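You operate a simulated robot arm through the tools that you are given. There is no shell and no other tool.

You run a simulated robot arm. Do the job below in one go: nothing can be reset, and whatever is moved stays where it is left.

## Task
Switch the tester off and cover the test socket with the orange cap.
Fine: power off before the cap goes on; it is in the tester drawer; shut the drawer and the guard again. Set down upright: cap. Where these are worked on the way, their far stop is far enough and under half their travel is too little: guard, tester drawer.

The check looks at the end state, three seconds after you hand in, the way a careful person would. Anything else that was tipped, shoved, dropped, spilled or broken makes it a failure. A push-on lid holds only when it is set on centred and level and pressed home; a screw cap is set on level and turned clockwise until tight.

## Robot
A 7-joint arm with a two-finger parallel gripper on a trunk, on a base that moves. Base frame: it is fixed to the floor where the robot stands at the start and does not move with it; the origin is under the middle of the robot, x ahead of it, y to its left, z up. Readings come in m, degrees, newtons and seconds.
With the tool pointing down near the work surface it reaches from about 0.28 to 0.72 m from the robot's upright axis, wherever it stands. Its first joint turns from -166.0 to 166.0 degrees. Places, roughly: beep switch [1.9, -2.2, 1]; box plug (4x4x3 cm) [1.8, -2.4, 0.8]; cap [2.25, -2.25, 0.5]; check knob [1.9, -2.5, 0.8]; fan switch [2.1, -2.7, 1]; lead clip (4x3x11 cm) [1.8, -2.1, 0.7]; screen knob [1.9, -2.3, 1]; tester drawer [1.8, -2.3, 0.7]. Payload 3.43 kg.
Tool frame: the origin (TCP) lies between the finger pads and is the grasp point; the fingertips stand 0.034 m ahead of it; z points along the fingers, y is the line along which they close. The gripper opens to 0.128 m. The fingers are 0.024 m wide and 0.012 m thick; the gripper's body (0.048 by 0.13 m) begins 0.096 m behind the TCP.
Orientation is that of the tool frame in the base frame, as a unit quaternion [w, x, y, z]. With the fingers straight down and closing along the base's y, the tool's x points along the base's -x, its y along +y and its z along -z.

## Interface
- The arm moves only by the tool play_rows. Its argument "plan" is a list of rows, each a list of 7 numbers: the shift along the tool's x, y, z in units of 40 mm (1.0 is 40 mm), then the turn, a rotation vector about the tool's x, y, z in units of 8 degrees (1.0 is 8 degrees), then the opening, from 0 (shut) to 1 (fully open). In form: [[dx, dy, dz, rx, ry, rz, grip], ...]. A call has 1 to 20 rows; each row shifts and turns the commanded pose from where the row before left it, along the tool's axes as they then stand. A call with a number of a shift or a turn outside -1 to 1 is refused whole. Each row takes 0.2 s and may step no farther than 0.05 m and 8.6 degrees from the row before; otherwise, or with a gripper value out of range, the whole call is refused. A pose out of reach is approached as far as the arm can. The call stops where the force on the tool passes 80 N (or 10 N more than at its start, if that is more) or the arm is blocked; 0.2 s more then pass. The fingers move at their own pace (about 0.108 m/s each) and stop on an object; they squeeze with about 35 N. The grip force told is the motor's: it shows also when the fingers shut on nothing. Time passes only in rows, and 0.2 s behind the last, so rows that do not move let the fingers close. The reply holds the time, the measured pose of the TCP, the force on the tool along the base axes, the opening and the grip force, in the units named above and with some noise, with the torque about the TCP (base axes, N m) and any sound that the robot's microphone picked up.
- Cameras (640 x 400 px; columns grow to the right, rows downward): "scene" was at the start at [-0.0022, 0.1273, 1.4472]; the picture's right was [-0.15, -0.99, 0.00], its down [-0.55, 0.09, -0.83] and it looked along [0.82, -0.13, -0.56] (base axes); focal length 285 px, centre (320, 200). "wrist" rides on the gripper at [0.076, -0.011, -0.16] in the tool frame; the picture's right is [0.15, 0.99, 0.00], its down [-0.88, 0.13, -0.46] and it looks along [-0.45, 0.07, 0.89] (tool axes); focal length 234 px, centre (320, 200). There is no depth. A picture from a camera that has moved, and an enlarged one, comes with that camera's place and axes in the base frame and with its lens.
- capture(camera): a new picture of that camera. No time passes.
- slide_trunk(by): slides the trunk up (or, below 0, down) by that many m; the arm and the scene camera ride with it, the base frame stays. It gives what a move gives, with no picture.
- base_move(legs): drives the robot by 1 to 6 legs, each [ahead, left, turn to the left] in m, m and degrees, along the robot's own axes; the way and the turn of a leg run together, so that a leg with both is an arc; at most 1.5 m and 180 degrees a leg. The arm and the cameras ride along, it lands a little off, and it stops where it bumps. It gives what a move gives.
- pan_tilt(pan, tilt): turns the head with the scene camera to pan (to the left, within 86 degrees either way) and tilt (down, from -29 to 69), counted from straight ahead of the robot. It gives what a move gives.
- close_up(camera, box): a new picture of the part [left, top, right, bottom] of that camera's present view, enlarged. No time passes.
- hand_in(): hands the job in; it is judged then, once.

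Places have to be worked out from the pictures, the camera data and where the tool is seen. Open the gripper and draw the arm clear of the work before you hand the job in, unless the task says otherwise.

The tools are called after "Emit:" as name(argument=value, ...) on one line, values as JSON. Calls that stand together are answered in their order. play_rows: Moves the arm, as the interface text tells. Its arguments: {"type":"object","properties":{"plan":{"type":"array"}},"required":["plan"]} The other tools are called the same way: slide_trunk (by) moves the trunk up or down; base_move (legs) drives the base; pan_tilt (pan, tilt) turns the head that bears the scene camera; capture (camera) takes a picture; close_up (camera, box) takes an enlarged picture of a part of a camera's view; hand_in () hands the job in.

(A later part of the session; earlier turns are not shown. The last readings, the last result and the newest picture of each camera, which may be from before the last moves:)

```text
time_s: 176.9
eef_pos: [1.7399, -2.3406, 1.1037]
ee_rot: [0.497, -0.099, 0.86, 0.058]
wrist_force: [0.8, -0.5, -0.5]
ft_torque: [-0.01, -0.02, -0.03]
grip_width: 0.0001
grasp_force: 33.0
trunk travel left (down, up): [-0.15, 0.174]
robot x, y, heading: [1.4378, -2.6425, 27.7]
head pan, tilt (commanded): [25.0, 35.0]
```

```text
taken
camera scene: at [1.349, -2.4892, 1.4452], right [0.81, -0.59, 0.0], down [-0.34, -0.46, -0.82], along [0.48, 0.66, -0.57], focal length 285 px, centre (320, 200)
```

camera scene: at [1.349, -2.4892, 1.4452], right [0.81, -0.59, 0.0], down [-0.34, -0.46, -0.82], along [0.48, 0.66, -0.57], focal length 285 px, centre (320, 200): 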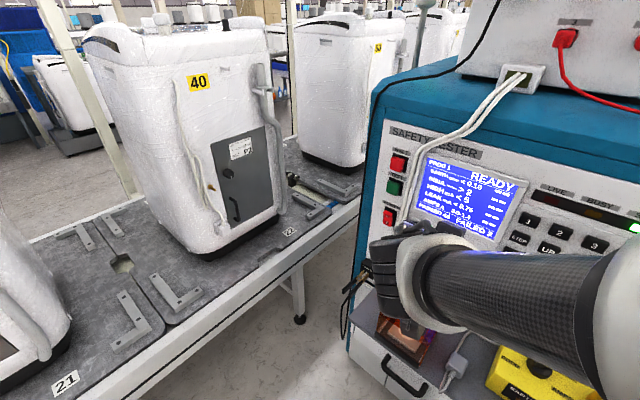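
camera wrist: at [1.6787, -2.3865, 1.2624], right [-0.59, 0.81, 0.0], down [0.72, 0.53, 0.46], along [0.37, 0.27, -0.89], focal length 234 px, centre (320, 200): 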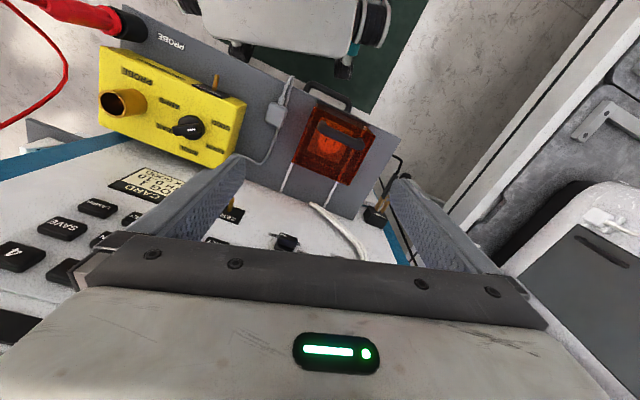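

The tool now points along the panel's inward direction, 30° down. I shift left and down toward a point about 4 cm in front of the rocker's top half, half way first.

Emit:
play_rows(plan=[[0.2975, 0.875, 0.66, 0, 0, 0, 0], [0.2975, 0.875, 0.66, 0, 0, 0, 0], [0.2975, 0.875, 0.66, 0, 0, 0, 0]])

Emit:
capture(camera="scene")

Emit:
capture(camera="wrist")

```text
time_s: 177.7
eef_pos: [1.7631, -2.2269, 1.0334]
ee_rot: [0.497, -0.098, 0.86, 0.057]
wrist_force: [0.1, 0.0, 0.6]
ft_torque: [0.03, 0.01, 0.03]
grip_width: 0.0
grasp_force: 33.3
trunk travel left (down, up): [-0.15, 0.174]
robot x, y, heading: [1.441, -2.6434, 27.9]
head pan, tilt (commanded): [25.0, 35.0]
```

```text
taken
camera scene: at [1.3501, -2.4903, 1.4453], right [0.8, -0.6, 0.0], down [-0.35, -0.46, -0.82], along [0.49, 0.65, -0.57], focal length 285 px, centre (320, 200)
```

scene: 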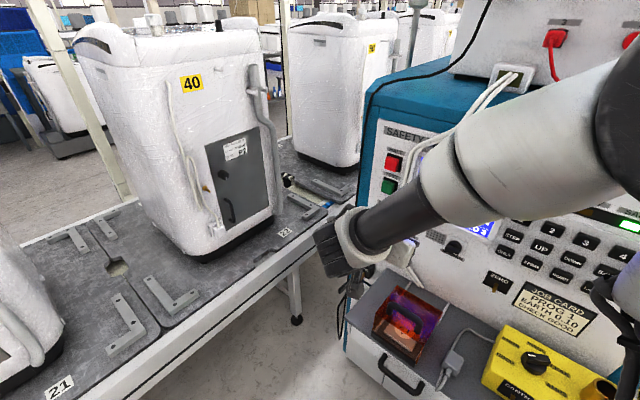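

```text
taken
camera wrist: at [1.594, -2.2783, 1.0463], right [-0.29, 0.95, -0.13], down [0.01, 0.14, 0.99], along [0.96, 0.29, -0.05], focal length 234 px, centre (320, 200)
```

wrist: 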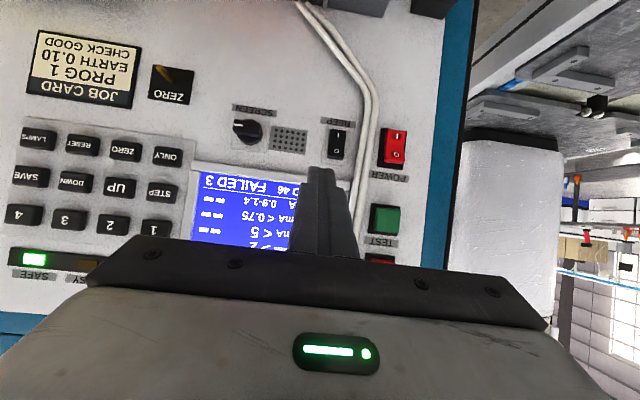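

The wrist view (upside down) shows the rocker at (393,148), a ray that meets the panel near [1.865,-2.10,0.95], matching my estimate. I go the other half of the way.

Emit:
play_rows(plan=[[0.2975, 0.875, 0.66, 0, 0, 0, 0], [0.2975, 0.875, 0.66, 0, 0, 0, 0], [0.2975, 0.875, 0.66, 0, 0, 0, 0]])

Emit:
capture(camera="wrist")

Emit:
close_up(camera="wrist", box=[240, 60, 400, 240])

Emit:
capture(camera="scene")

```text
time_s: 178.5
eef_pos: [1.791, -2.1133, 0.9652]
ee_rot: [0.498, -0.099, 0.86, 0.057]
wrist_force: [0.7, -0.1, 0.7]
ft_torque: [0.0, 0.04, 0.02]
grip_width: 0.0001
grasp_force: 33.4
trunk travel left (down, up): [-0.15, 0.174]
robot x, y, heading: [1.4399, -2.6442, 27.8]
head pan, tilt (commanded): [25.0, 35.0]
```

```text
taken
camera wrist: at [1.6218, -2.1635, 0.978], right [-0.29, 0.95, -0.13], down [0.01, 0.14, 0.99], along [0.96, 0.29, -0.05], focal length 234 px, centre (320, 200)
```

wrist: 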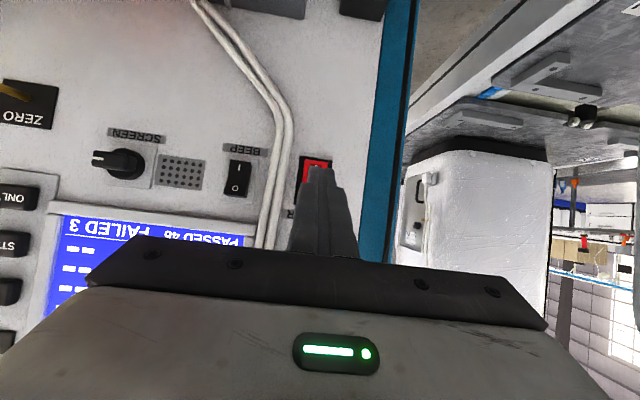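

```text
2.22 times, centred on (320, 150) of wrist
camera zoom: at [1.6218, -2.1635, 0.978], right [-0.29, 0.95, -0.13], down [0.01, 0.14, 0.99], along [0.96, 0.29, -0.05], focal length 520 px, centre (320, 311)
```

zoom: 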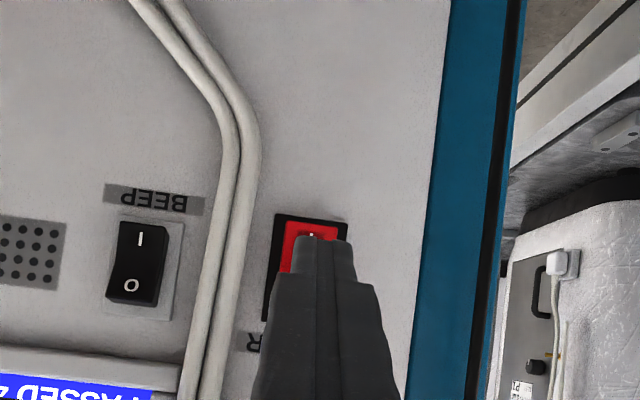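

```text
taken
camera scene: at [1.3502, -2.4903, 1.4453], right [0.8, -0.6, 0.0], down [-0.35, -0.46, -0.82], along [0.49, 0.65, -0.57], focal length 285 px, centre (320, 200)
```

scene: 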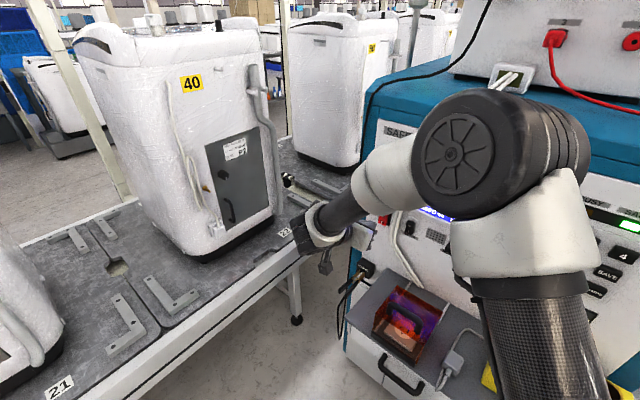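

The fingertip lies in line with the rocker's O half (bezel z 0.918–0.972, tip edge at about 0.958). I advance horizontally 3 cm toward it.

Emit:
play_rows(plan=[[-0.125, 0, 0.2165, 0, 0, 0, 0], [-0.125, 0, 0.2165, 0, 0, 0, 0], [-0.125, 0, 0.2165, 0, 0, 0, 0]])

Emit:
close_up(camera="wrist", box=[240, 60, 400, 240])

```text
time_s: 179.3
eef_pos: [1.8201, -2.1064, 0.9622]
ee_rot: [0.496, -0.099, 0.861, 0.058]
wrist_force: [0.2, -0.8, 0.8]
ft_torque: [0.04, 0.03, -0.01]
grip_width: 0.0001
grasp_force: 33.1
trunk travel left (down, up): [-0.15, 0.174]
robot x, y, heading: [1.4397, -2.6407, 27.9]
head pan, tilt (commanded): [25.0, 35.0]
```

```text
2.22 times, centred on (320, 150) of wrist
camera zoom: at [1.6522, -2.1567, 0.9765], right [-0.29, 0.95, -0.13], down [0.01, 0.14, 0.99], along [0.96, 0.29, -0.05], focal length 520 px, centre (320, 311)
```

zoom: 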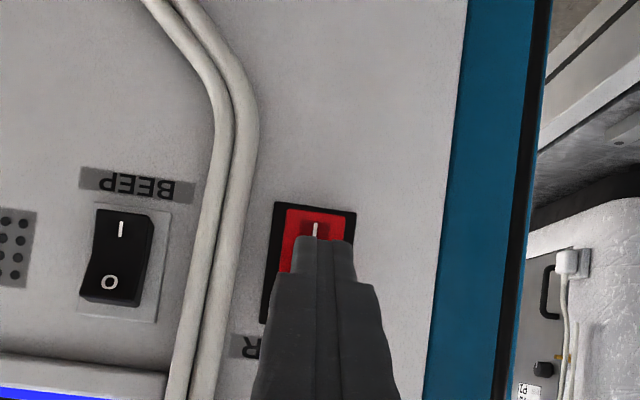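

The tip is about 1 cm short of the rocker and well lined up. I advance in small steps.

Emit:
play_rows(plan=[[-0.05, 0, 0.0866, 0, 0, 0, 0], [-0.05, 0, 0.0866, 0, 0, 0, 0], [-0.05, 0, 0.0866, 0, 0, 0, 0]])

Emit:
close_up(camera="wrist", box=[240, 60, 400, 240])

```text
time_s: 180.1
eef_pos: [1.8289, -2.1041, 0.9637]
ee_rot: [0.496, -0.099, 0.861, 0.058]
wrist_force: [-28.8, -15.8, 5.3]
ft_torque: [0.06, 0.05, -0.41]
grip_width: 0.0
grasp_force: 33.1
trunk travel left (down, up): [-0.15, 0.174]
robot x, y, heading: [1.4401, -2.645, 27.9]
head pan, tilt (commanded): [25.0, 35.0]
```

```text
2.22 times, centred on (320, 150) of wrist
camera zoom: at [1.6595, -2.1557, 0.9775], right [-0.3, 0.95, -0.13], down [0.02, 0.14, 0.99], along [0.95, 0.29, -0.06], focal length 520 px, centre (320, 311)
```

zoom: 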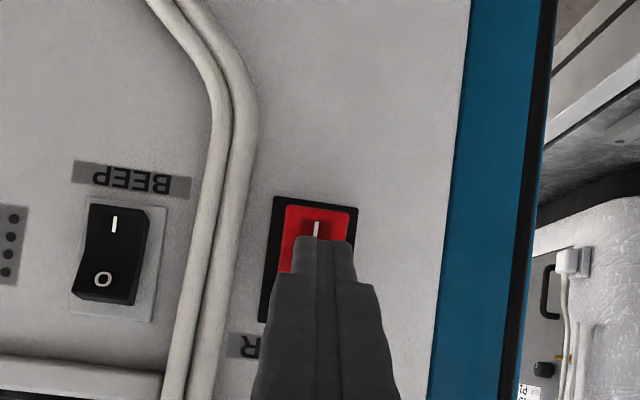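

Contact is made with about 33 N but no click is heard yet. I press a little further.

Emit:
play_rows(plan=[[-0.05, 0, 0.0866, 0, 0, 0, 0], [-0.04, 0, 0.07, 0, 0, 0, 0]])

Emit:
close_up(camera="wrist", box=[240, 60, 400, 240])

```text
time_s: 180.7
eef_pos: [1.8271, -2.1022, 0.9623]
ee_rot: [0.494, -0.102, 0.862, 0.06]
wrist_force: [-22.9, -13.1, 14.5]
ft_torque: [0.02, -0.35, -0.34]
grip_width: 0.0
grasp_force: 33.1
trunk travel left (down, up): [-0.15, 0.174]
robot x, y, heading: [1.4363, -2.6425, 28.0]
head pan, tilt (commanded): [25.0, 35.0]
stopped in row 2: the force on the tool passed its limit at 82 N (the readings are from after the stop); the commanded pose is now the measured one
```

```text
2.22 times, centred on (320, 150) of wrist
camera zoom: at [1.6589, -2.1541, 0.9765], right [-0.31, 0.94, -0.12], down [0.02, 0.14, 0.99], along [0.95, 0.3, -0.06], focal length 520 px, centre (320, 311)
```

zoom: 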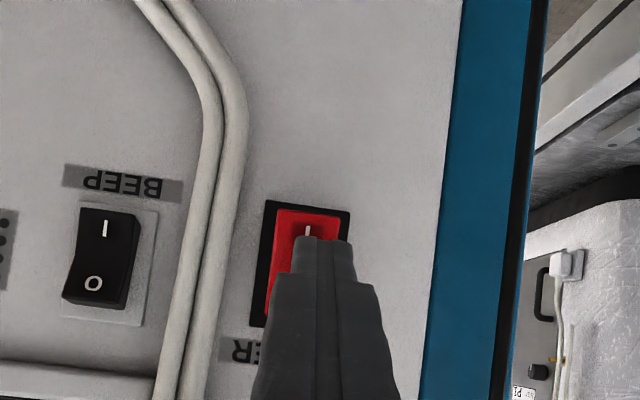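

The force passed the limit, and the rocker looks changed. I back off and look at the rocker and the screen.

Emit:
play_rows(plan=[[0.25, 0, -0.433, 0, 0, 0, 0], [0.25, 0, -0.433, 0, 0, 0, 0], [0.25, 0, -0.433, 0, 0, 0, 0]])

Emit:
capture(camera="wrist")

Emit:
capture(camera="scene")

```text
time_s: 181.5
eef_pos: [1.7745, -2.1175, 0.9595]
ee_rot: [0.492, -0.101, 0.863, 0.057]
wrist_force: [-0.8, 1.1, 0.5]
ft_torque: [-0.01, 0.02, 0.01]
grip_width: 0.0002
grasp_force: 32.3
trunk travel left (down, up): [-0.15, 0.174]
robot x, y, heading: [1.443, -2.6446, 28.0]
head pan, tilt (commanded): [25.0, 35.0]
```

```text
taken
camera wrist: at [1.6061, -2.1683, 0.9748], right [-0.3, 0.95, -0.13], down [0.02, 0.14, 0.99], along [0.95, 0.3, -0.06], focal length 234 px, centre (320, 200)
```

wrist: 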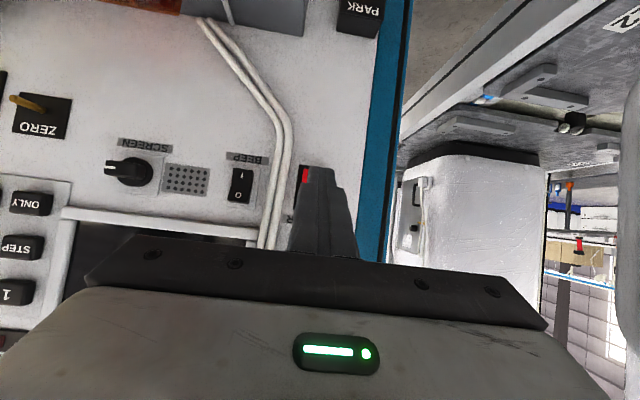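

```text
taken
camera scene: at [1.3494, -2.4906, 1.4452], right [0.8, -0.6, 0.0], down [-0.35, -0.46, -0.82], along [0.49, 0.65, -0.57], focal length 285 px, centre (320, 200)
```

scene: 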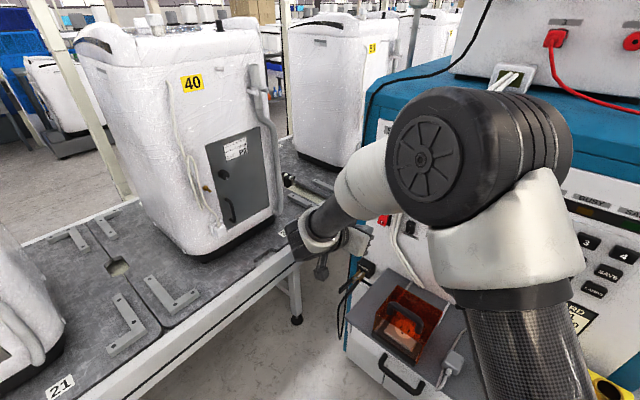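

The screen and lamps are dark now, so the power is off. I lift the arm back off the panel and look closer at the guard.

Emit:
play_rows(plan=[[0.3, -0.5, -0.6, 0, 0, 0, 0], [0.0, -0.8, -0.6, 0, 0, 0, 0], [-0.4, -0.6, -0.6, 0, 0, 0, 0], [-0.5, -0.5, -0.5, 0, 0, 0, 0], [-0.5, -0.5, -0.5, 0, 0, 0, 0]])

Emit:
close_up(camera="scene", box=[330, 250, 490, 400])

Emit:
capture(camera="wrist")

```text
time_s: 182.7
eef_pos: [1.7296, -2.2456, 1.0554]
ee_rot: [0.493, -0.101, 0.862, 0.057]
wrist_force: [-0.2, 0.4, 0.3]
ft_torque: [0.01, -0.01, -0.04]
grip_width: 0.0
grasp_force: 33.1
trunk travel left (down, up): [-0.15, 0.174]
robot x, y, heading: [1.4431, -2.6414, 27.6]
head pan, tilt (commanded): [25.0, 35.0]
```

```text
2.67 times, centred on (410, 325) of scene
camera zoom: at [1.3494, -2.4905, 1.4452], right [0.8, -0.6, 0.0], down [-0.35, -0.46, -0.82], along [0.49, 0.65, -0.57], focal length 760 px, centre (80, -133)
```

zoom: 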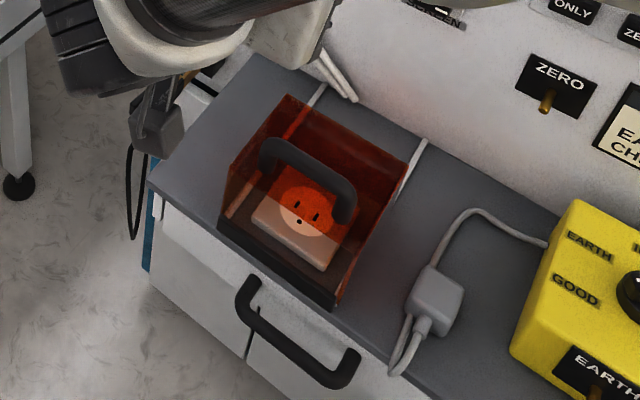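

```text
taken
camera wrist: at [1.5602, -2.2972, 1.0706], right [-0.3, 0.94, -0.13], down [0.02, 0.14, 0.99], along [0.95, 0.3, -0.06], focal length 234 px, centre (320, 200)
```

wrist: 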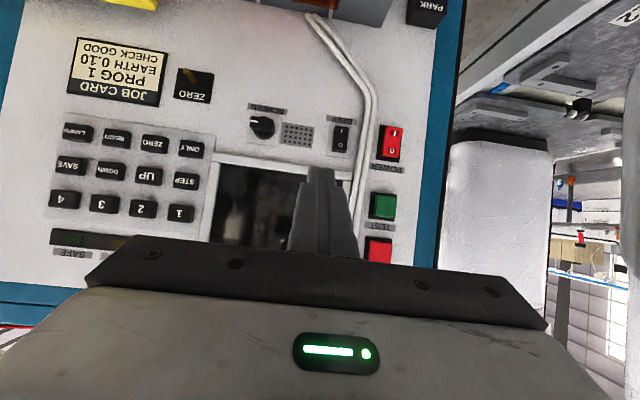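

Power is off, confirmed by the dark screen. The guard is a front-open orange box with an arch handle at about [1.72,-2.315,0.89] and sits on rails toward the panel. I turn the tool back to pointing down and then a quarter turn, so the fingers close along the rail direction.

Emit:
play_rows(plan=[[-0.3, 0, 0, 0, 1, 0, 0], [-0.3, 0, 0, 0, 1, 0, 0], [0, 0, 0, 0, 1, 0, 0], [0, 0, 0, 0, 1, 0, 0], [0, 0, 0, 0, 1, 0, 0], [0, 0, 0, 0, 1, 0, 0], [0, 0, 0, 0, 1, 0, 0], [0, 0, 0, 0, 0.6, 0, 0]])

Emit:
play_rows(plan=[[0, 0, 0, 0, 0, 1, 0.5], [0, 0, 0, 0, 0, 1, 0.5], [0, 0, 0, 0, 0, 1, 0.5], [0, 0, 0, 0, 0, 1, 0.5], [0, 0, 0, 0, 0, 1, 0.5], [0, 0, 0, 0, 0, 1, 0.5], [0, 0, 0, 0, 0, 1, 0.5], [0, 0, 0, 0, 0, 1, 0.5], [0, 0, 0, 0, 0, 1, 0.5], [0, 0, 0, 0, 0, 1, 0.5], [0, 0, 0, 0, 0, 1, 0.5], [0, 0, 0, 0, 0, 0.25, 0.5]])

Emit:
capture(camera="scene")

Emit:
capture(camera="wrist")

```text
time_s: 184.5
eef_pos: [1.7427, -2.2434, 1.075]
ee_rot: [-0.013, -0.117, 0.993, -0.002]
wrist_force: [-0.3, 0.5, 0.0]
ft_torque: [0.02, 0.01, 0.02]
grip_width: 0.0
grasp_force: 33.1
trunk travel left (down, up): [-0.15, 0.174]
robot x, y, heading: [1.4426, -2.6427, 27.8]
head pan, tilt (commanded): [25.0, 35.0]
```

```text
time_s: 187.1
eef_pos: [1.742, -2.2427, 1.0749]
ee_rot: [-0.007, 0.62, 0.784, -0.009]
wrist_force: [-0.2, 0.6, -0.8]
ft_torque: [0.03, 0.01, 0.02]
grip_width: 0.0638
grasp_force: 0.1
trunk travel left (down, up): [-0.15, 0.174]
robot x, y, heading: [1.4387, -2.6449, 27.8]
head pan, tilt (commanded): [25.0, 35.0]
```

```text
taken
camera scene: at [1.3493, -2.4907, 1.4453], right [0.8, -0.6, 0.0], down [-0.35, -0.46, -0.82], along [0.49, 0.65, -0.57], focal length 285 px, centre (320, 200)
```

scene: 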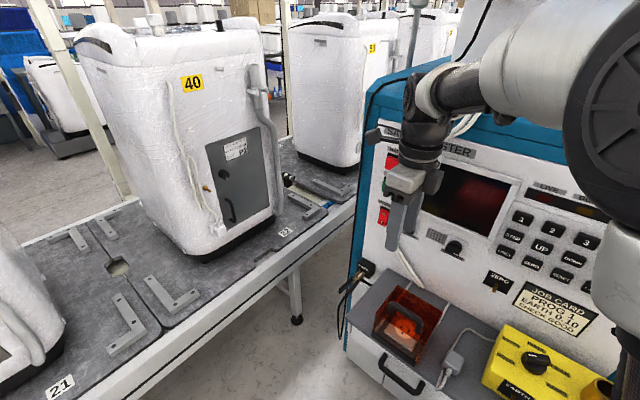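

```text
taken
camera wrist: at [1.7174, -2.1707, 1.2334], right [0.93, 0.37, -0.02], down [0.34, -0.82, 0.45], along [0.15, -0.43, -0.89], focal length 234 px, centre (320, 200)
```

wrist: 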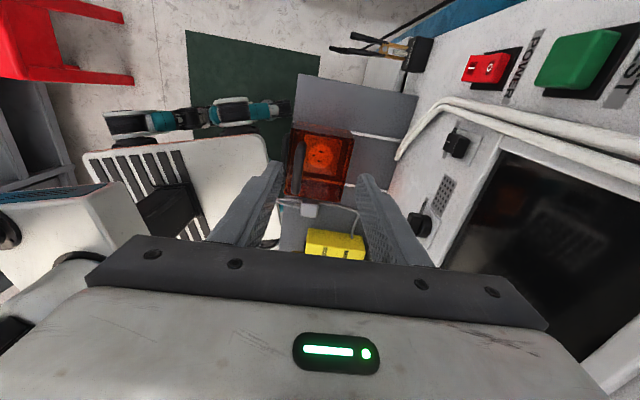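

The tool is down with fingers closing along the rails. I take an enlarged look at the guard from the wrist camera and at the drawer front from the scene camera.

Emit:
close_up(camera="wrist", box=[260, 60, 430, 230])

Emit:
close_up(camera="scene", box=[340, 270, 470, 400])

```text
2.35 times, centred on (345, 145) of wrist
camera zoom: at [1.7174, -2.1707, 1.2334], right [0.93, 0.37, -0.02], down [0.34, -0.82, 0.45], along [0.15, -0.43, -0.89], focal length 551 px, centre (261, 329)
```

zoom: 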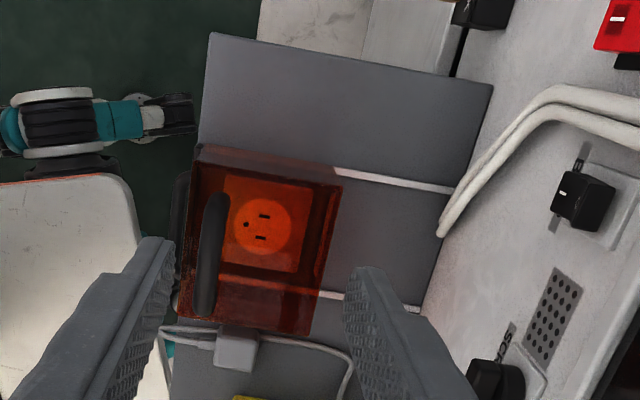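

```text
3.08 times, centred on (405, 335) of scene
camera zoom: at [1.3493, -2.4907, 1.4453], right [0.8, -0.6, 0.0], down [-0.35, -0.46, -0.82], along [0.49, 0.65, -0.57], focal length 876 px, centre (58, -215)
```

zoom: 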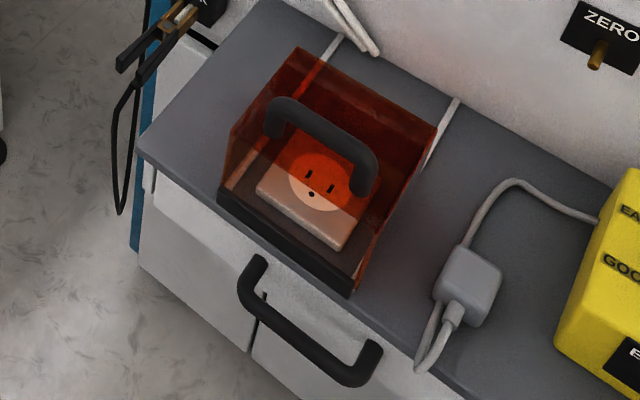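

The guard clearly slides: about 9 cm of rail lies between its back and the panel, and the arch handle sits near [1.721,-2.308,0.885], running across the rails. I lower the open fingers to straddle the bar, tips staying about 1 cm above the guard's top.

Emit:
play_rows(plan=[[-0.2935, -0.177, 0.8, -0.163, 0, 0, 0.5], [-0.2935, -0.177, 0.8, 0, 0, 0, 0.5], [-0.2935, -0.177, 0.8, 0, 0, 0, 0.5], [-0.2935, -0.177, 0.8, 0, 0, 0, 0.5], [-0.2935, -0.177, 0.6, 0, 0, 0, 0.5]])

Emit:
capture(camera="wrist")

Emit:
close_up(camera="scene", box=[340, 230, 500, 360])

```text
time_s: 188.3
eef_pos: [1.7227, -2.31, 0.924]
ee_rot: [0.0, 0.62, 0.784, 0.0]
wrist_force: [0.5, -0.8, -0.6]
ft_torque: [0.01, 0.01, -0.04]
grip_width: 0.064
grasp_force: 0.2
trunk travel left (down, up): [-0.15, 0.174]
robot x, y, heading: [1.4439, -2.6392, 27.9]
head pan, tilt (commanded): [25.0, 35.0]
```

```text
taken
camera wrist: at [1.694, -2.2383, 1.0819], right [0.93, 0.37, 0.0], down [0.33, -0.83, 0.46], along [0.17, -0.42, -0.89], focal length 234 px, centre (320, 200)
```

wrist: 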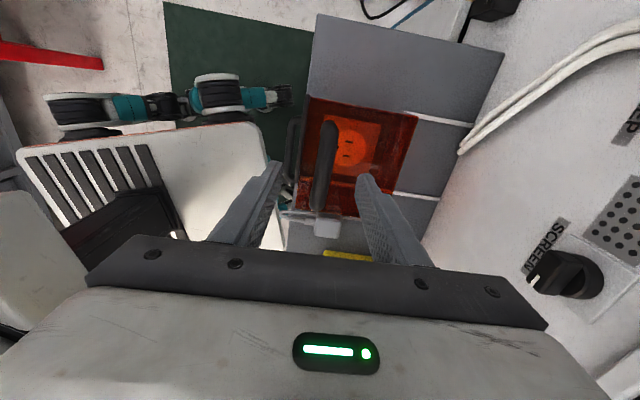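

```text
3.08 times, centred on (420, 295) of scene
camera zoom: at [1.3493, -2.4907, 1.4453], right [0.8, -0.6, 0.0], down [-0.35, -0.46, -0.82], along [0.49, 0.65, -0.57], focal length 876 px, centre (12, -92)
```

zoom: 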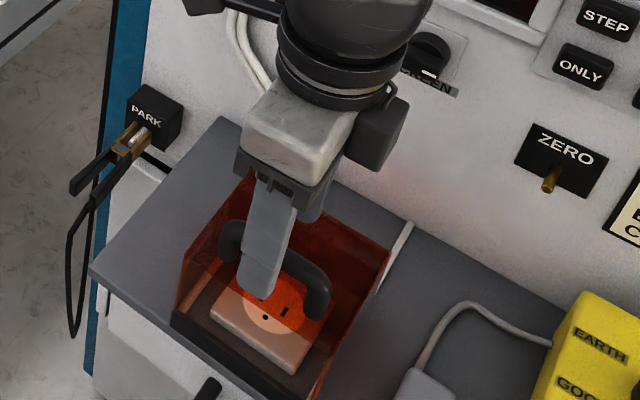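

The bar lies between the fingers. I lower 18 mm more and close on it.

Emit:
play_rows(plan=[[0, 0, 0.25, 0, 0, 0, 0.5], [0, 0, 0.2, 0, 0, 0, 0.5], [0, 0, 0, 0, 0, 0, 0], [0, 0, 0, 0, 0, 0, 0], [0, 0, 0, 0, 0, 0, 0]])

Emit:
close_up(camera="wrist", box=[240, 60, 440, 260])

```text
time_s: 189.5
eef_pos: [1.7242, -2.3081, 0.905]
ee_rot: [0.0, 0.621, 0.784, 0.002]
wrist_force: [19.3, 6.1, -1.3]
ft_torque: [0.44, -0.4, -1.09]
grip_width: 0.0157
grasp_force: 44.8
trunk travel left (down, up): [-0.15, 0.174]
robot x, y, heading: [1.4424, -2.6456, 28.2]
head pan, tilt (commanded): [25.0, 35.0]
```

```text
2.00 times, centred on (340, 160) of wrist
camera zoom: at [1.6954, -2.237, 1.0642], right [0.93, 0.37, 0.0], down [0.33, -0.83, 0.45], along [0.17, -0.42, -0.89], focal length 468 px, centre (280, 280)
```

zoom: 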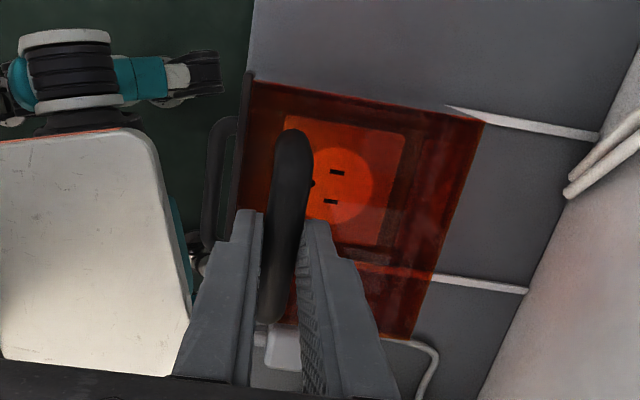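

The bar is gripped (15.7 mm). I push the guard along the rails toward the panel, 2 cm first.

Emit:
play_rows(plan=[[0, 0.25, 0, 0, 0, 0, 0], [0, 0.25, 0, 0, 0, 0, 0]])

Emit:
close_up(camera="wrist", box=[240, 60, 440, 260])

```text
time_s: 190.1
eef_pos: [1.7393, -2.3035, 0.9046]
ee_rot: [0.0, 0.62, 0.785, 0.0]
wrist_force: [-0.8, 1.0, 22.0]
ft_torque: [-0.91, -0.07, -1.12]
grip_width: 0.0155
grasp_force: 44.8
trunk travel left (down, up): [-0.15, 0.174]
robot x, y, heading: [1.4395, -2.6398, 27.8]
head pan, tilt (commanded): [25.0, 35.0]
```

```text
2.00 times, centred on (340, 160) of wrist
camera zoom: at [1.7107, -2.2334, 1.0639], right [0.93, 0.37, 0.0], down [0.33, -0.83, 0.46], along [0.17, -0.42, -0.89], focal length 468 px, centre (280, 280)
```

zoom: 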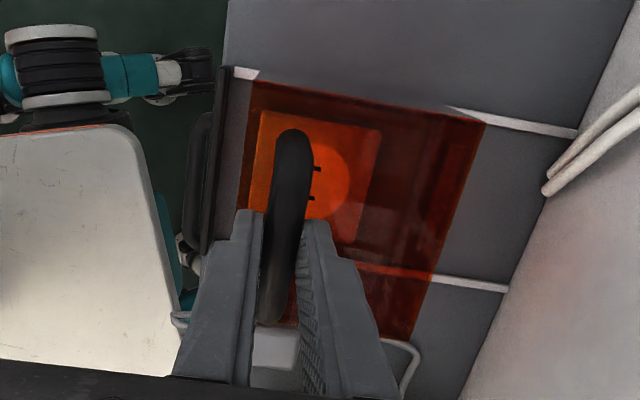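

The guard moves with the handle, rails showing at its front, though there is a 22 N upward force. I continue 2 cm more and watch whether that force grows.

Emit:
play_rows(plan=[[0, 0.25, 0, 0, 0, 0, 0], [0, 0.25, 0, 0, 0, 0, 0]])

Emit:
close_up(camera="scene", box=[340, 230, 500, 360])

```text
time_s: 190.7
eef_pos: [1.7593, -2.3009, 0.906]
ee_rot: [0.0, 0.62, 0.784, 0.0]
wrist_force: [0.3, -4.7, 22.9]
ft_torque: [0.4, 0.1, -1.12]
grip_width: 0.0157
grasp_force: 45.2
trunk travel left (down, up): [-0.15, 0.174]
robot x, y, heading: [1.4451, -2.6433, 28.0]
head pan, tilt (commanded): [25.0, 35.0]
```

```text
3.08 times, centred on (420, 295) of scene
camera zoom: at [1.3485, -2.4922, 1.4454], right [0.8, -0.6, 0.0], down [-0.34, -0.46, -0.82], along [0.49, 0.65, -0.57], focal length 876 px, centre (12, -92)
```

zoom: 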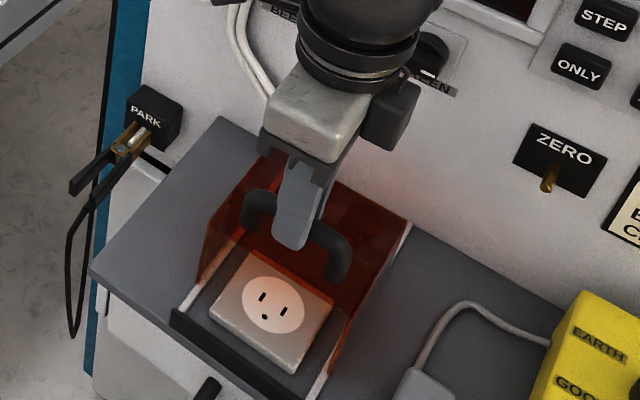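

The guard slides back smoothly and the socket is coming clear. I keep going toward the far stop.

Emit:
play_rows(plan=[[0, 0.25, 0, 0, 0, 0, 0], [0, 0.25, 0, 0, 0, 0, 0], [0, 0.25, 0, 0, 0, 0, 0]])

Emit:
close_up(camera="scene", box=[340, 230, 500, 360])

Emit:
capture(camera="wrist")

```text
time_s: 191.5
eef_pos: [1.7881, -2.2943, 0.9056]
ee_rot: [0.0, 0.621, 0.784, -0.001]
wrist_force: [1.6, -9.4, 12.9]
ft_torque: [-0.14, 0.01, -1.09]
grip_width: 0.0157
grasp_force: 44.8
trunk travel left (down, up): [-0.15, 0.174]
robot x, y, heading: [1.4378, -2.644, 28.3]
head pan, tilt (commanded): [25.0, 35.0]
```

```text
3.08 times, centred on (420, 295) of scene
camera zoom: at [1.3488, -2.492, 1.4453], right [0.8, -0.6, 0.0], down [-0.34, -0.46, -0.82], along [0.49, 0.65, -0.57], focal length 876 px, centre (12, -92)
```

zoom: 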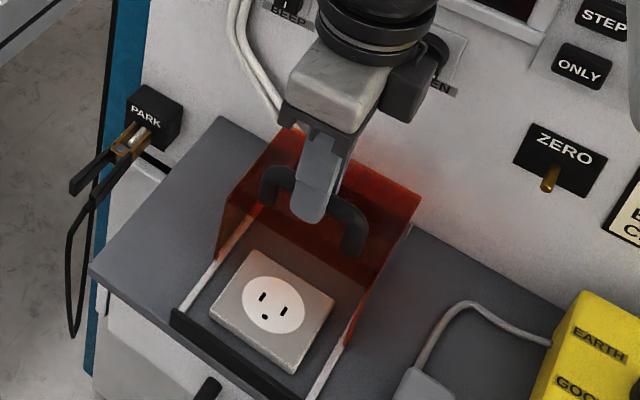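

```text
taken
camera wrist: at [1.7597, -2.2225, 1.0636], right [0.93, 0.37, 0.0], down [0.33, -0.83, 0.46], along [0.17, -0.42, -0.89], focal length 234 px, centre (320, 200)
```

wrist: 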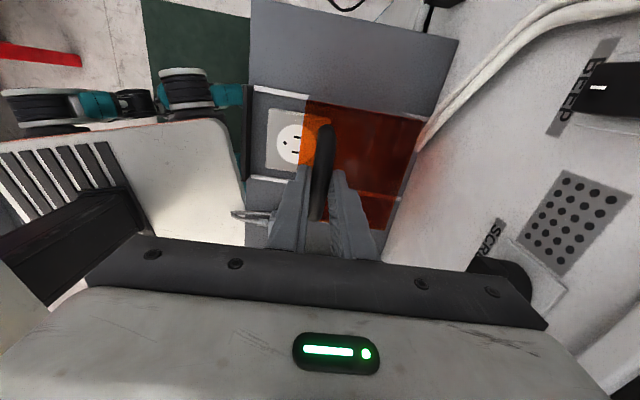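

About 7 cm done and the guard's back is close to the panel. I push the last bit in small steps to find the far stop.

Emit:
play_rows(plan=[[0, 0.15, 0, 0, 0, 0, 0], [0, 0.15, 0, 0, 0, 0, 0], [0, 0.15, 0, 0, 0, 0, 0]])

Emit:
close_up(camera="scene", box=[340, 230, 500, 360])

```text
time_s: 192.3
eef_pos: [1.8076, -2.2895, 0.9052]
ee_rot: [0.0, 0.621, 0.784, -0.002]
wrist_force: [3.7, -17.9, 13.1]
ft_torque: [-0.87, -0.08, -1.13]
grip_width: 0.0157
grasp_force: 45.1
trunk travel left (down, up): [-0.15, 0.174]
robot x, y, heading: [1.4407, -2.6443, 28.0]
head pan, tilt (commanded): [25.0, 35.0]
```

```text
3.08 times, centred on (420, 295) of scene
camera zoom: at [1.3489, -2.4925, 1.4455], right [0.8, -0.6, 0.0], down [-0.35, -0.46, -0.82], along [0.49, 0.65, -0.57], focal length 876 px, centre (12, -92)
```

zoom: 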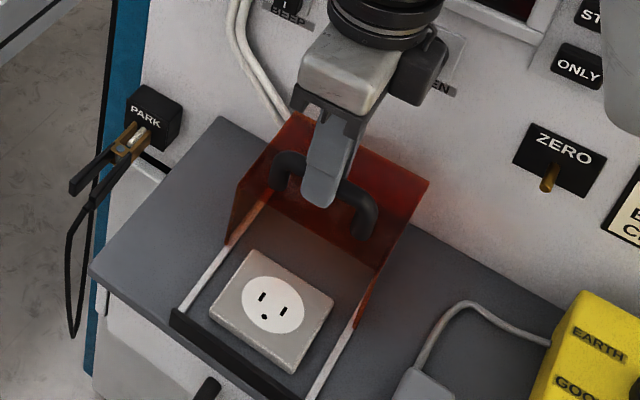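

No stop yet, but a growing sideways force shows the rails run about a degree less to the left than my push. I ease sideways a little and push on.

Emit:
play_rows(plan=[[-0.05, 0.1, 0, 0, 0, 0, 0], [-0.01, 0.12, 0, 0, 0, 0, 0], [-0.01, 0.12, 0, 0, 0, 0, 0]])

Emit:
close_up(camera="scene", box=[340, 230, 500, 360])

Emit:
capture(camera="wrist")

```text
time_s: 193.1
eef_pos: [1.8195, -2.2874, 0.9049]
ee_rot: [-0.001, 0.62, 0.784, 0.0]
wrist_force: [1.4, -10.8, 7.8]
ft_torque: [-0.51, -0.03, -1.07]
grip_width: 0.0156
grasp_force: 44.9
trunk travel left (down, up): [-0.15, 0.174]
robot x, y, heading: [1.4428, -2.6462, 27.8]
head pan, tilt (commanded): [25.0, 35.0]
```

```text
3.08 times, centred on (420, 295) of scene
camera zoom: at [1.349, -2.4918, 1.4453], right [0.8, -0.6, 0.0], down [-0.35, -0.46, -0.82], along [0.49, 0.65, -0.57], focal length 876 px, centre (12, -92)
```

zoom: 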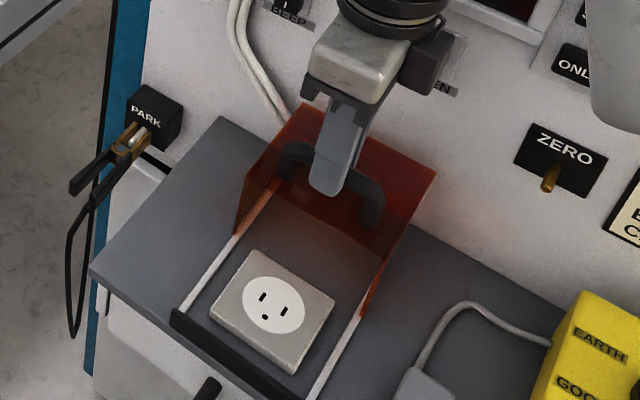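

```text
taken
camera wrist: at [1.7912, -2.216, 1.0637], right [0.93, 0.37, 0.0], down [0.33, -0.83, 0.46], along [0.17, -0.42, -0.89], focal length 234 px, centre (320, 200)
```

wrist: 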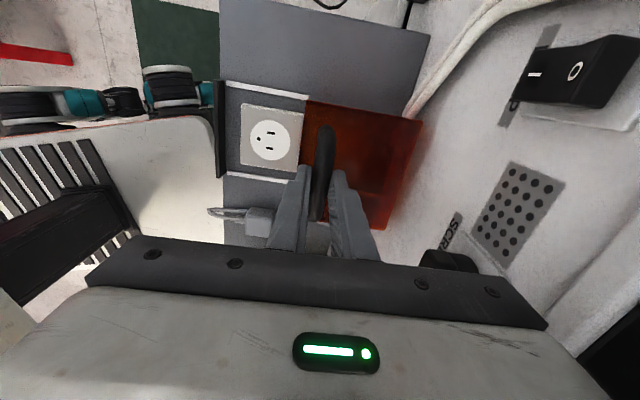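

The plate is fully exposed, and still no stop. I continue in 4 mm steps until force shows the stop.

Emit:
play_rows(plan=[[-0.03, 0.1, 0, 0, 0, 0, 0], [-0.005, 0.1, 0, 0, 0, 0, 0], [-0.005, 0.1, 0, 0, 0, 0, 0]])

Emit:
capture(camera="wrist")

```text
time_s: 193.9
eef_pos: [1.833, -2.2847, 0.9041]
ee_rot: [0.0, 0.62, 0.785, 0.0]
wrist_force: [-0.5, 0.5, 10.4]
ft_torque: [-0.48, -0.05, -1.1]
grip_width: 0.0156
grasp_force: 44.8
trunk travel left (down, up): [-0.15, 0.174]
robot x, y, heading: [1.4437, -2.6409, 28.2]
head pan, tilt (commanded): [25.0, 35.0]
```

```text
taken
camera wrist: at [1.8029, -2.2138, 1.0638], right [0.93, 0.37, 0.0], down [0.33, -0.83, 0.45], along [0.17, -0.42, -0.89], focal length 234 px, centre (320, 200)
```

wrist: 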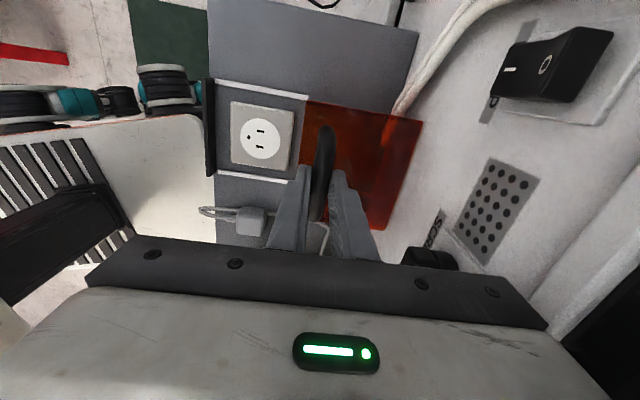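

Travel is now about 11 cm with no stop felt, and the gripper body has about 1.4 cm left to the panel. I try two more 3 mm steps.

Emit:
play_rows(plan=[[0, 0.075, 0, 0, 0, 0, 0], [0, 0.075, 0, 0, 0, 0, 0]])

Emit:
close_up(camera="scene", box=[340, 230, 500, 360])

```text
time_s: 194.5
eef_pos: [1.8319, -2.2851, 0.9044]
ee_rot: [-0.002, 0.618, 0.786, -0.003]
wrist_force: [-23.3, -1.4, 12.4]
ft_torque: [0.99, 0.8, -1.12]
grip_width: 0.0158
grasp_force: 44.8
trunk travel left (down, up): [-0.15, 0.174]
robot x, y, heading: [1.4416, -2.6454, 28.1]
head pan, tilt (commanded): [25.0, 35.0]
```

```text
3.08 times, centred on (420, 295) of scene
camera zoom: at [1.3465, -2.4916, 1.4453], right [0.8, -0.6, 0.0], down [-0.34, -0.46, -0.82], along [0.49, 0.65, -0.57], focal length 876 px, centre (12, -92)
```

zoom: 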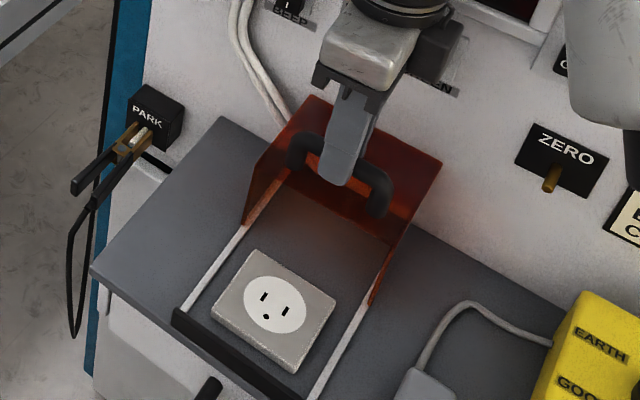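

That is the far stop (23 N back force, travel about 11 cm). I relax, open the fingers only a little because the screen knob is close behind, and lift straight up.

Emit:
play_rows(plan=[[0, -0.1, 0, 0, 0, 0, 0], [0, 0, 0, 0, 0, 0, 0.28], [0, 0, 0, 0, 0, 0, 0.28], [0, 0, -0.5, 0, 0, 0, 0.28], [0, 0, -0.8, 0, 0, 0, 0.28], [0, -0.5, -0.8, 0, 0, 0, 0.28], [0, -0.9, -0.4, 0, 0, 0, 0.28]])

Emit:
capture(camera="scene")

Emit:
capture(camera="wrist")

```text
time_s: 196.1
eef_pos: [1.7815, -2.2976, 1.0045]
ee_rot: [0.0, 0.62, 0.784, -0.001]
wrist_force: [0.1, 1.1, -0.2]
ft_torque: [-0.01, 0.03, 0.0]
grip_width: 0.0359
grasp_force: 0.0
trunk travel left (down, up): [-0.15, 0.174]
robot x, y, heading: [1.439, -2.6419, 27.9]
head pan, tilt (commanded): [25.0, 35.0]
```

```text
taken
camera scene: at [1.3495, -2.4907, 1.4453], right [0.8, -0.6, 0.0], down [-0.35, -0.46, -0.82], along [0.49, 0.65, -0.57], focal length 285 px, centre (320, 200)
```

scene: 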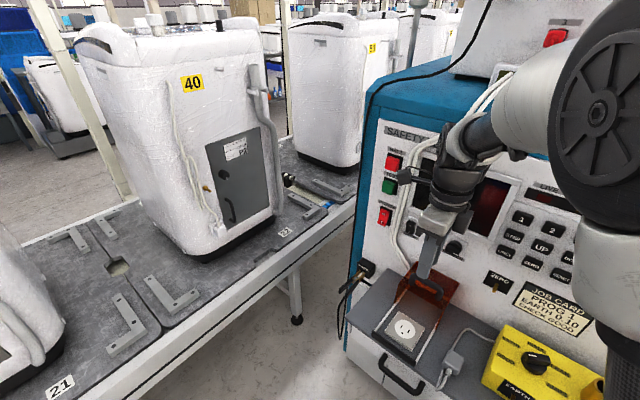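

```text
taken
camera wrist: at [1.7527, -2.2255, 1.1643], right [0.93, 0.37, 0.0], down [0.33, -0.83, 0.46], along [0.17, -0.42, -0.89], focal length 234 px, centre (320, 200)
```

wrist: 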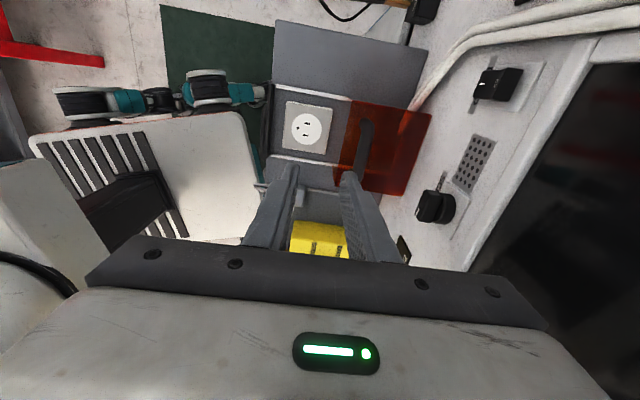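

The guard is open and stays put. Next the drawer: I draw the arm back and up, then move the base to about [1.55,-2.9] so the drawer can come out past me while everything stays within reach.

Emit:
play_rows(plan=[[0, -0.8, -0.6, 0, 0, 0, 0.28], [0, -0.8, -0.6, 0, 0, 0, 0.28], [0, -0.8, -0.6, 0, 0, 0, 0.28], [0, -0.8, -0.4, 0, 0, 0, 0.28]])

Emit:
base_move(legs=[[-0.023, -0.279, 0]])

Emit:
pan_tilt(pan=30, tilt=50)

Emit:
capture(camera="scene")

Emit:
capture(camera="wrist")

```text
time_s: 197.1
eef_pos: [1.6554, -2.3289, 1.0933]
ee_rot: [0.0, 0.62, 0.785, -0.002]
wrist_force: [1.1, 0.1, -0.4]
ft_torque: [0.03, -0.03, 0.0]
grip_width: 0.0357
grasp_force: 0.1
trunk travel left (down, up): [-0.15, 0.174]
robot x, y, heading: [1.4442, -2.645, 27.7]
head pan, tilt (commanded): [25.0, 35.0]
```

```text
time_s: 200.4
eef_pos: [1.7658, -2.5862, 1.0934]
ee_rot: [0.0, 0.62, 0.785, -0.001]
wrist_force: [-0.3, 1.1, 0.6]
ft_torque: [0.02, -0.05, 0.0]
grip_width: 0.0357
grasp_force: 0.1
trunk travel left (down, up): [-0.15, 0.174]
robot x, y, heading: [1.5538, -2.9009, 27.6]
head pan, tilt (commanded): [25.0, 35.0]
```

```text
time_s: 201.2
eef_pos: [1.7665, -2.5881, 1.0921]
ee_rot: [0.0, 0.619, 0.785, 0.0]
wrist_force: [0.5, -0.5, -0.7]
ft_torque: [-0.01, 0.0, 0.01]
grip_width: 0.0356
grasp_force: 0.1
trunk travel left (down, up): [-0.15, 0.174]
robot x, y, heading: [1.5541, -2.9043, 27.9]
head pan, tilt (commanded): [30.0, 50.0]
```

```text
taken
camera scene: at [1.4488, -2.7548, 1.4236], right [0.85, -0.53, 0.0], down [-0.4, -0.65, -0.64], along [0.34, 0.55, -0.77], focal length 285 px, centre (320, 200)
```

scene: 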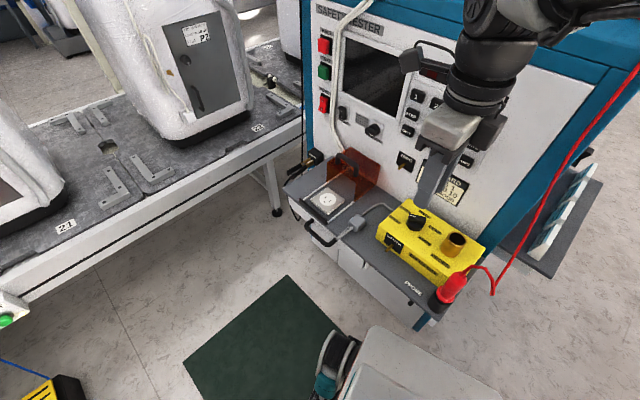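

```text
taken
camera wrist: at [1.7378, -2.5154, 1.2519], right [0.93, 0.37, 0.0], down [0.33, -0.83, 0.46], along [0.17, -0.42, -0.89], focal length 234 px, centre (320, 200)
```

wrist: 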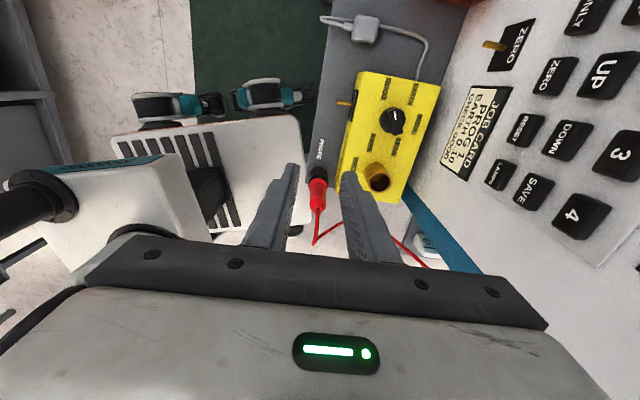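

I have a clear view of the drawer front now. I enlarge it.

Emit:
close_up(camera="scene", box=[270, 150, 450, 320])

Emit:
close_up(camera="scene", box=[280, 190, 380, 290])

```text
2.35 times, centred on (360, 235) of scene
camera zoom: at [1.4488, -2.7548, 1.4236], right [0.85, -0.53, 0.0], down [-0.4, -0.65, -0.64], along [0.34, 0.55, -0.77], focal length 670 px, centre (226, 118)
```

zoom: 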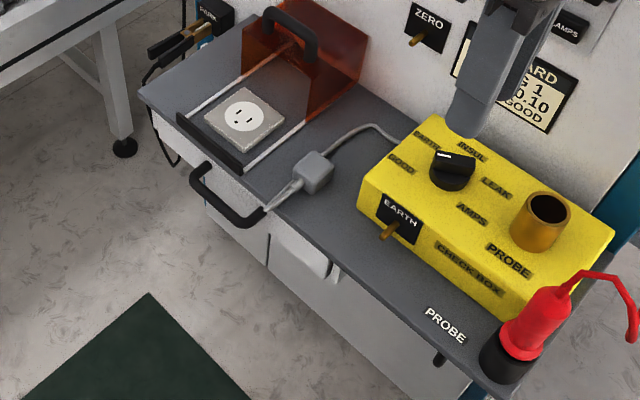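

```text
4.00 times, centred on (330, 240) of scene
camera zoom: at [1.4488, -2.7548, 1.4236], right [0.85, -0.53, 0.0], down [-0.4, -0.65, -0.64], along [0.34, 0.55, -0.77], focal length 1139 px, centre (280, 40)
```

zoom: 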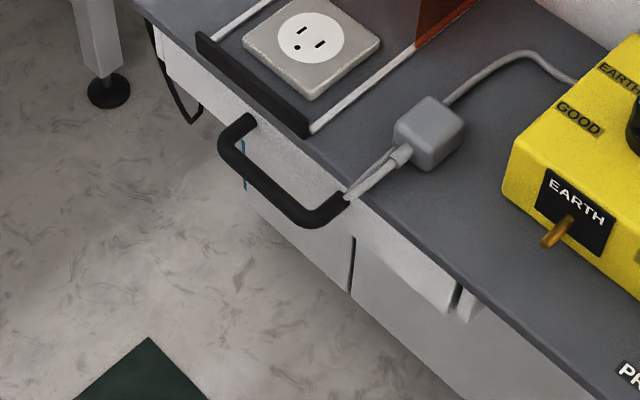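

The handle bar triangulates to about [1.69,-2.352,0.70], with a grey plug lying on the bench edge near its right end, so I'll take the bar at its middle. I bring the gripper over it at height first, opened about 32 mm.

Emit:
play_rows(plan=[[0.883, -0.07, 0.3, 0, 0, 0, 0.25], [0.883, -0.07, 0.3, 0, 0, 0, 0.25], [0.883, -0.07, 0.3, 0, 0, 0, 0.25], [0.883, -0.07, 0.4, 0, 0, 0, 0.25], [0.883, -0.07, 0.4, 0, 0, 0, 0.25], [0.883, -0.07, 0.5, 0, 0, 0, 0.25], [0.883, -0.07, 0.5, 0, 0, 0, 0.25]])

Emit:
capture(camera="wrist")

Emit:
capture(camera="scene")

```text
time_s: 202.8
eef_pos: [1.6901, -2.3521, 0.9841]
ee_rot: [-0.001, 0.619, 0.785, 0.0]
wrist_force: [-0.3, -0.1, -0.1]
ft_torque: [0.02, 0.0, 0.0]
grip_width: 0.032
grasp_force: 0.1
trunk travel left (down, up): [-0.15, 0.174]
robot x, y, heading: [1.5561, -2.9006, 28.1]
head pan, tilt (commanded): [30.0, 50.0]
```

```text
taken
camera wrist: at [1.6602, -2.2807, 1.1435], right [0.93, 0.37, 0.0], down [0.33, -0.83, 0.46], along [0.17, -0.42, -0.89], focal length 234 px, centre (320, 200)
```

wrist: 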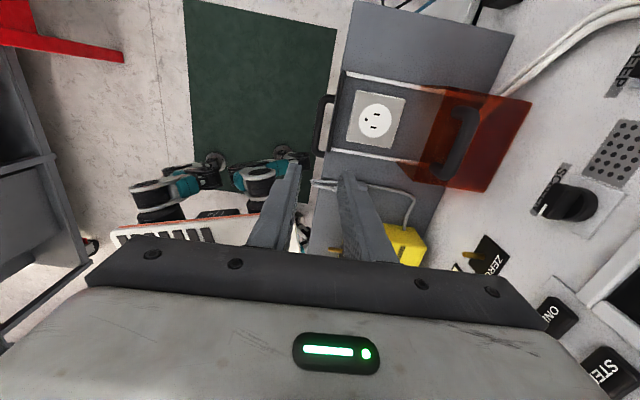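

```text
taken
camera scene: at [1.4488, -2.755, 1.4236], right [0.85, -0.53, 0.0], down [-0.4, -0.65, -0.64], along [0.34, 0.55, -0.77], focal length 285 px, centre (320, 200)
```

scene: 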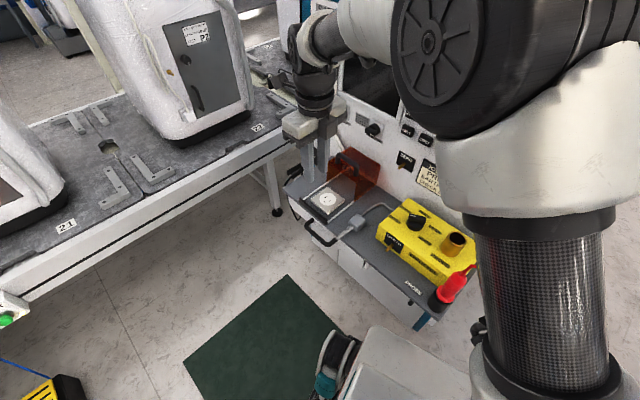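

The handle shows at the left edge of the bench in the wrist view, and the plug just between the fingers below. I enlarge to place it exactly.

Emit:
close_up(camera="wrist", box=[260, 70, 420, 230])

Emit:
close_up(camera="scene", box=[280, 150, 380, 260])

```text
2.50 times, centred on (340, 150) of wrist
camera zoom: at [1.6602, -2.2807, 1.1435], right [0.93, 0.37, 0.0], down [0.33, -0.83, 0.46], along [0.17, -0.42, -0.89], focal length 585 px, centre (270, 325)
```

zoom: 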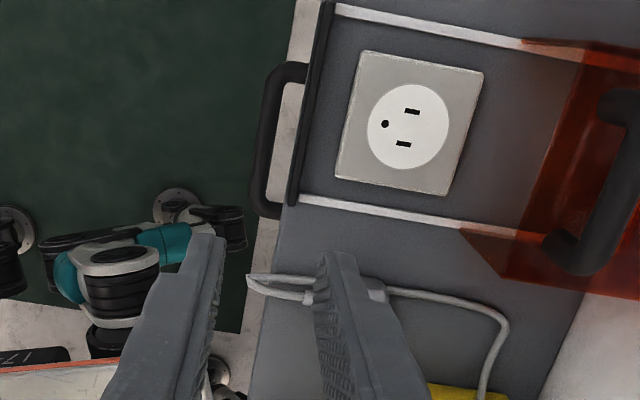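

```text
3.64 times, centred on (330, 205) of scene
camera zoom: at [1.4488, -2.755, 1.4236], right [0.85, -0.53, 0.0], down [-0.4, -0.65, -0.64], along [0.34, 0.55, -0.77], focal length 1036 px, centre (284, 182)
```

zoom: 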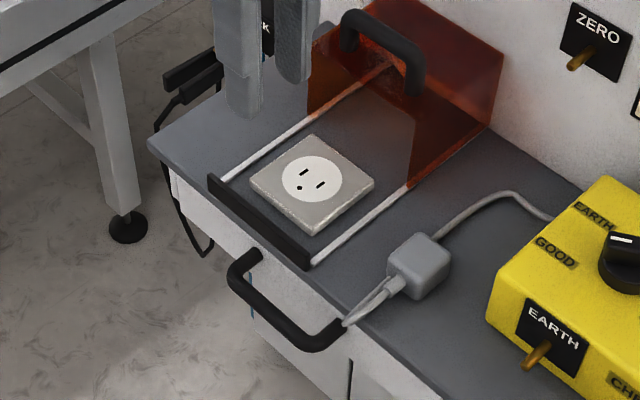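

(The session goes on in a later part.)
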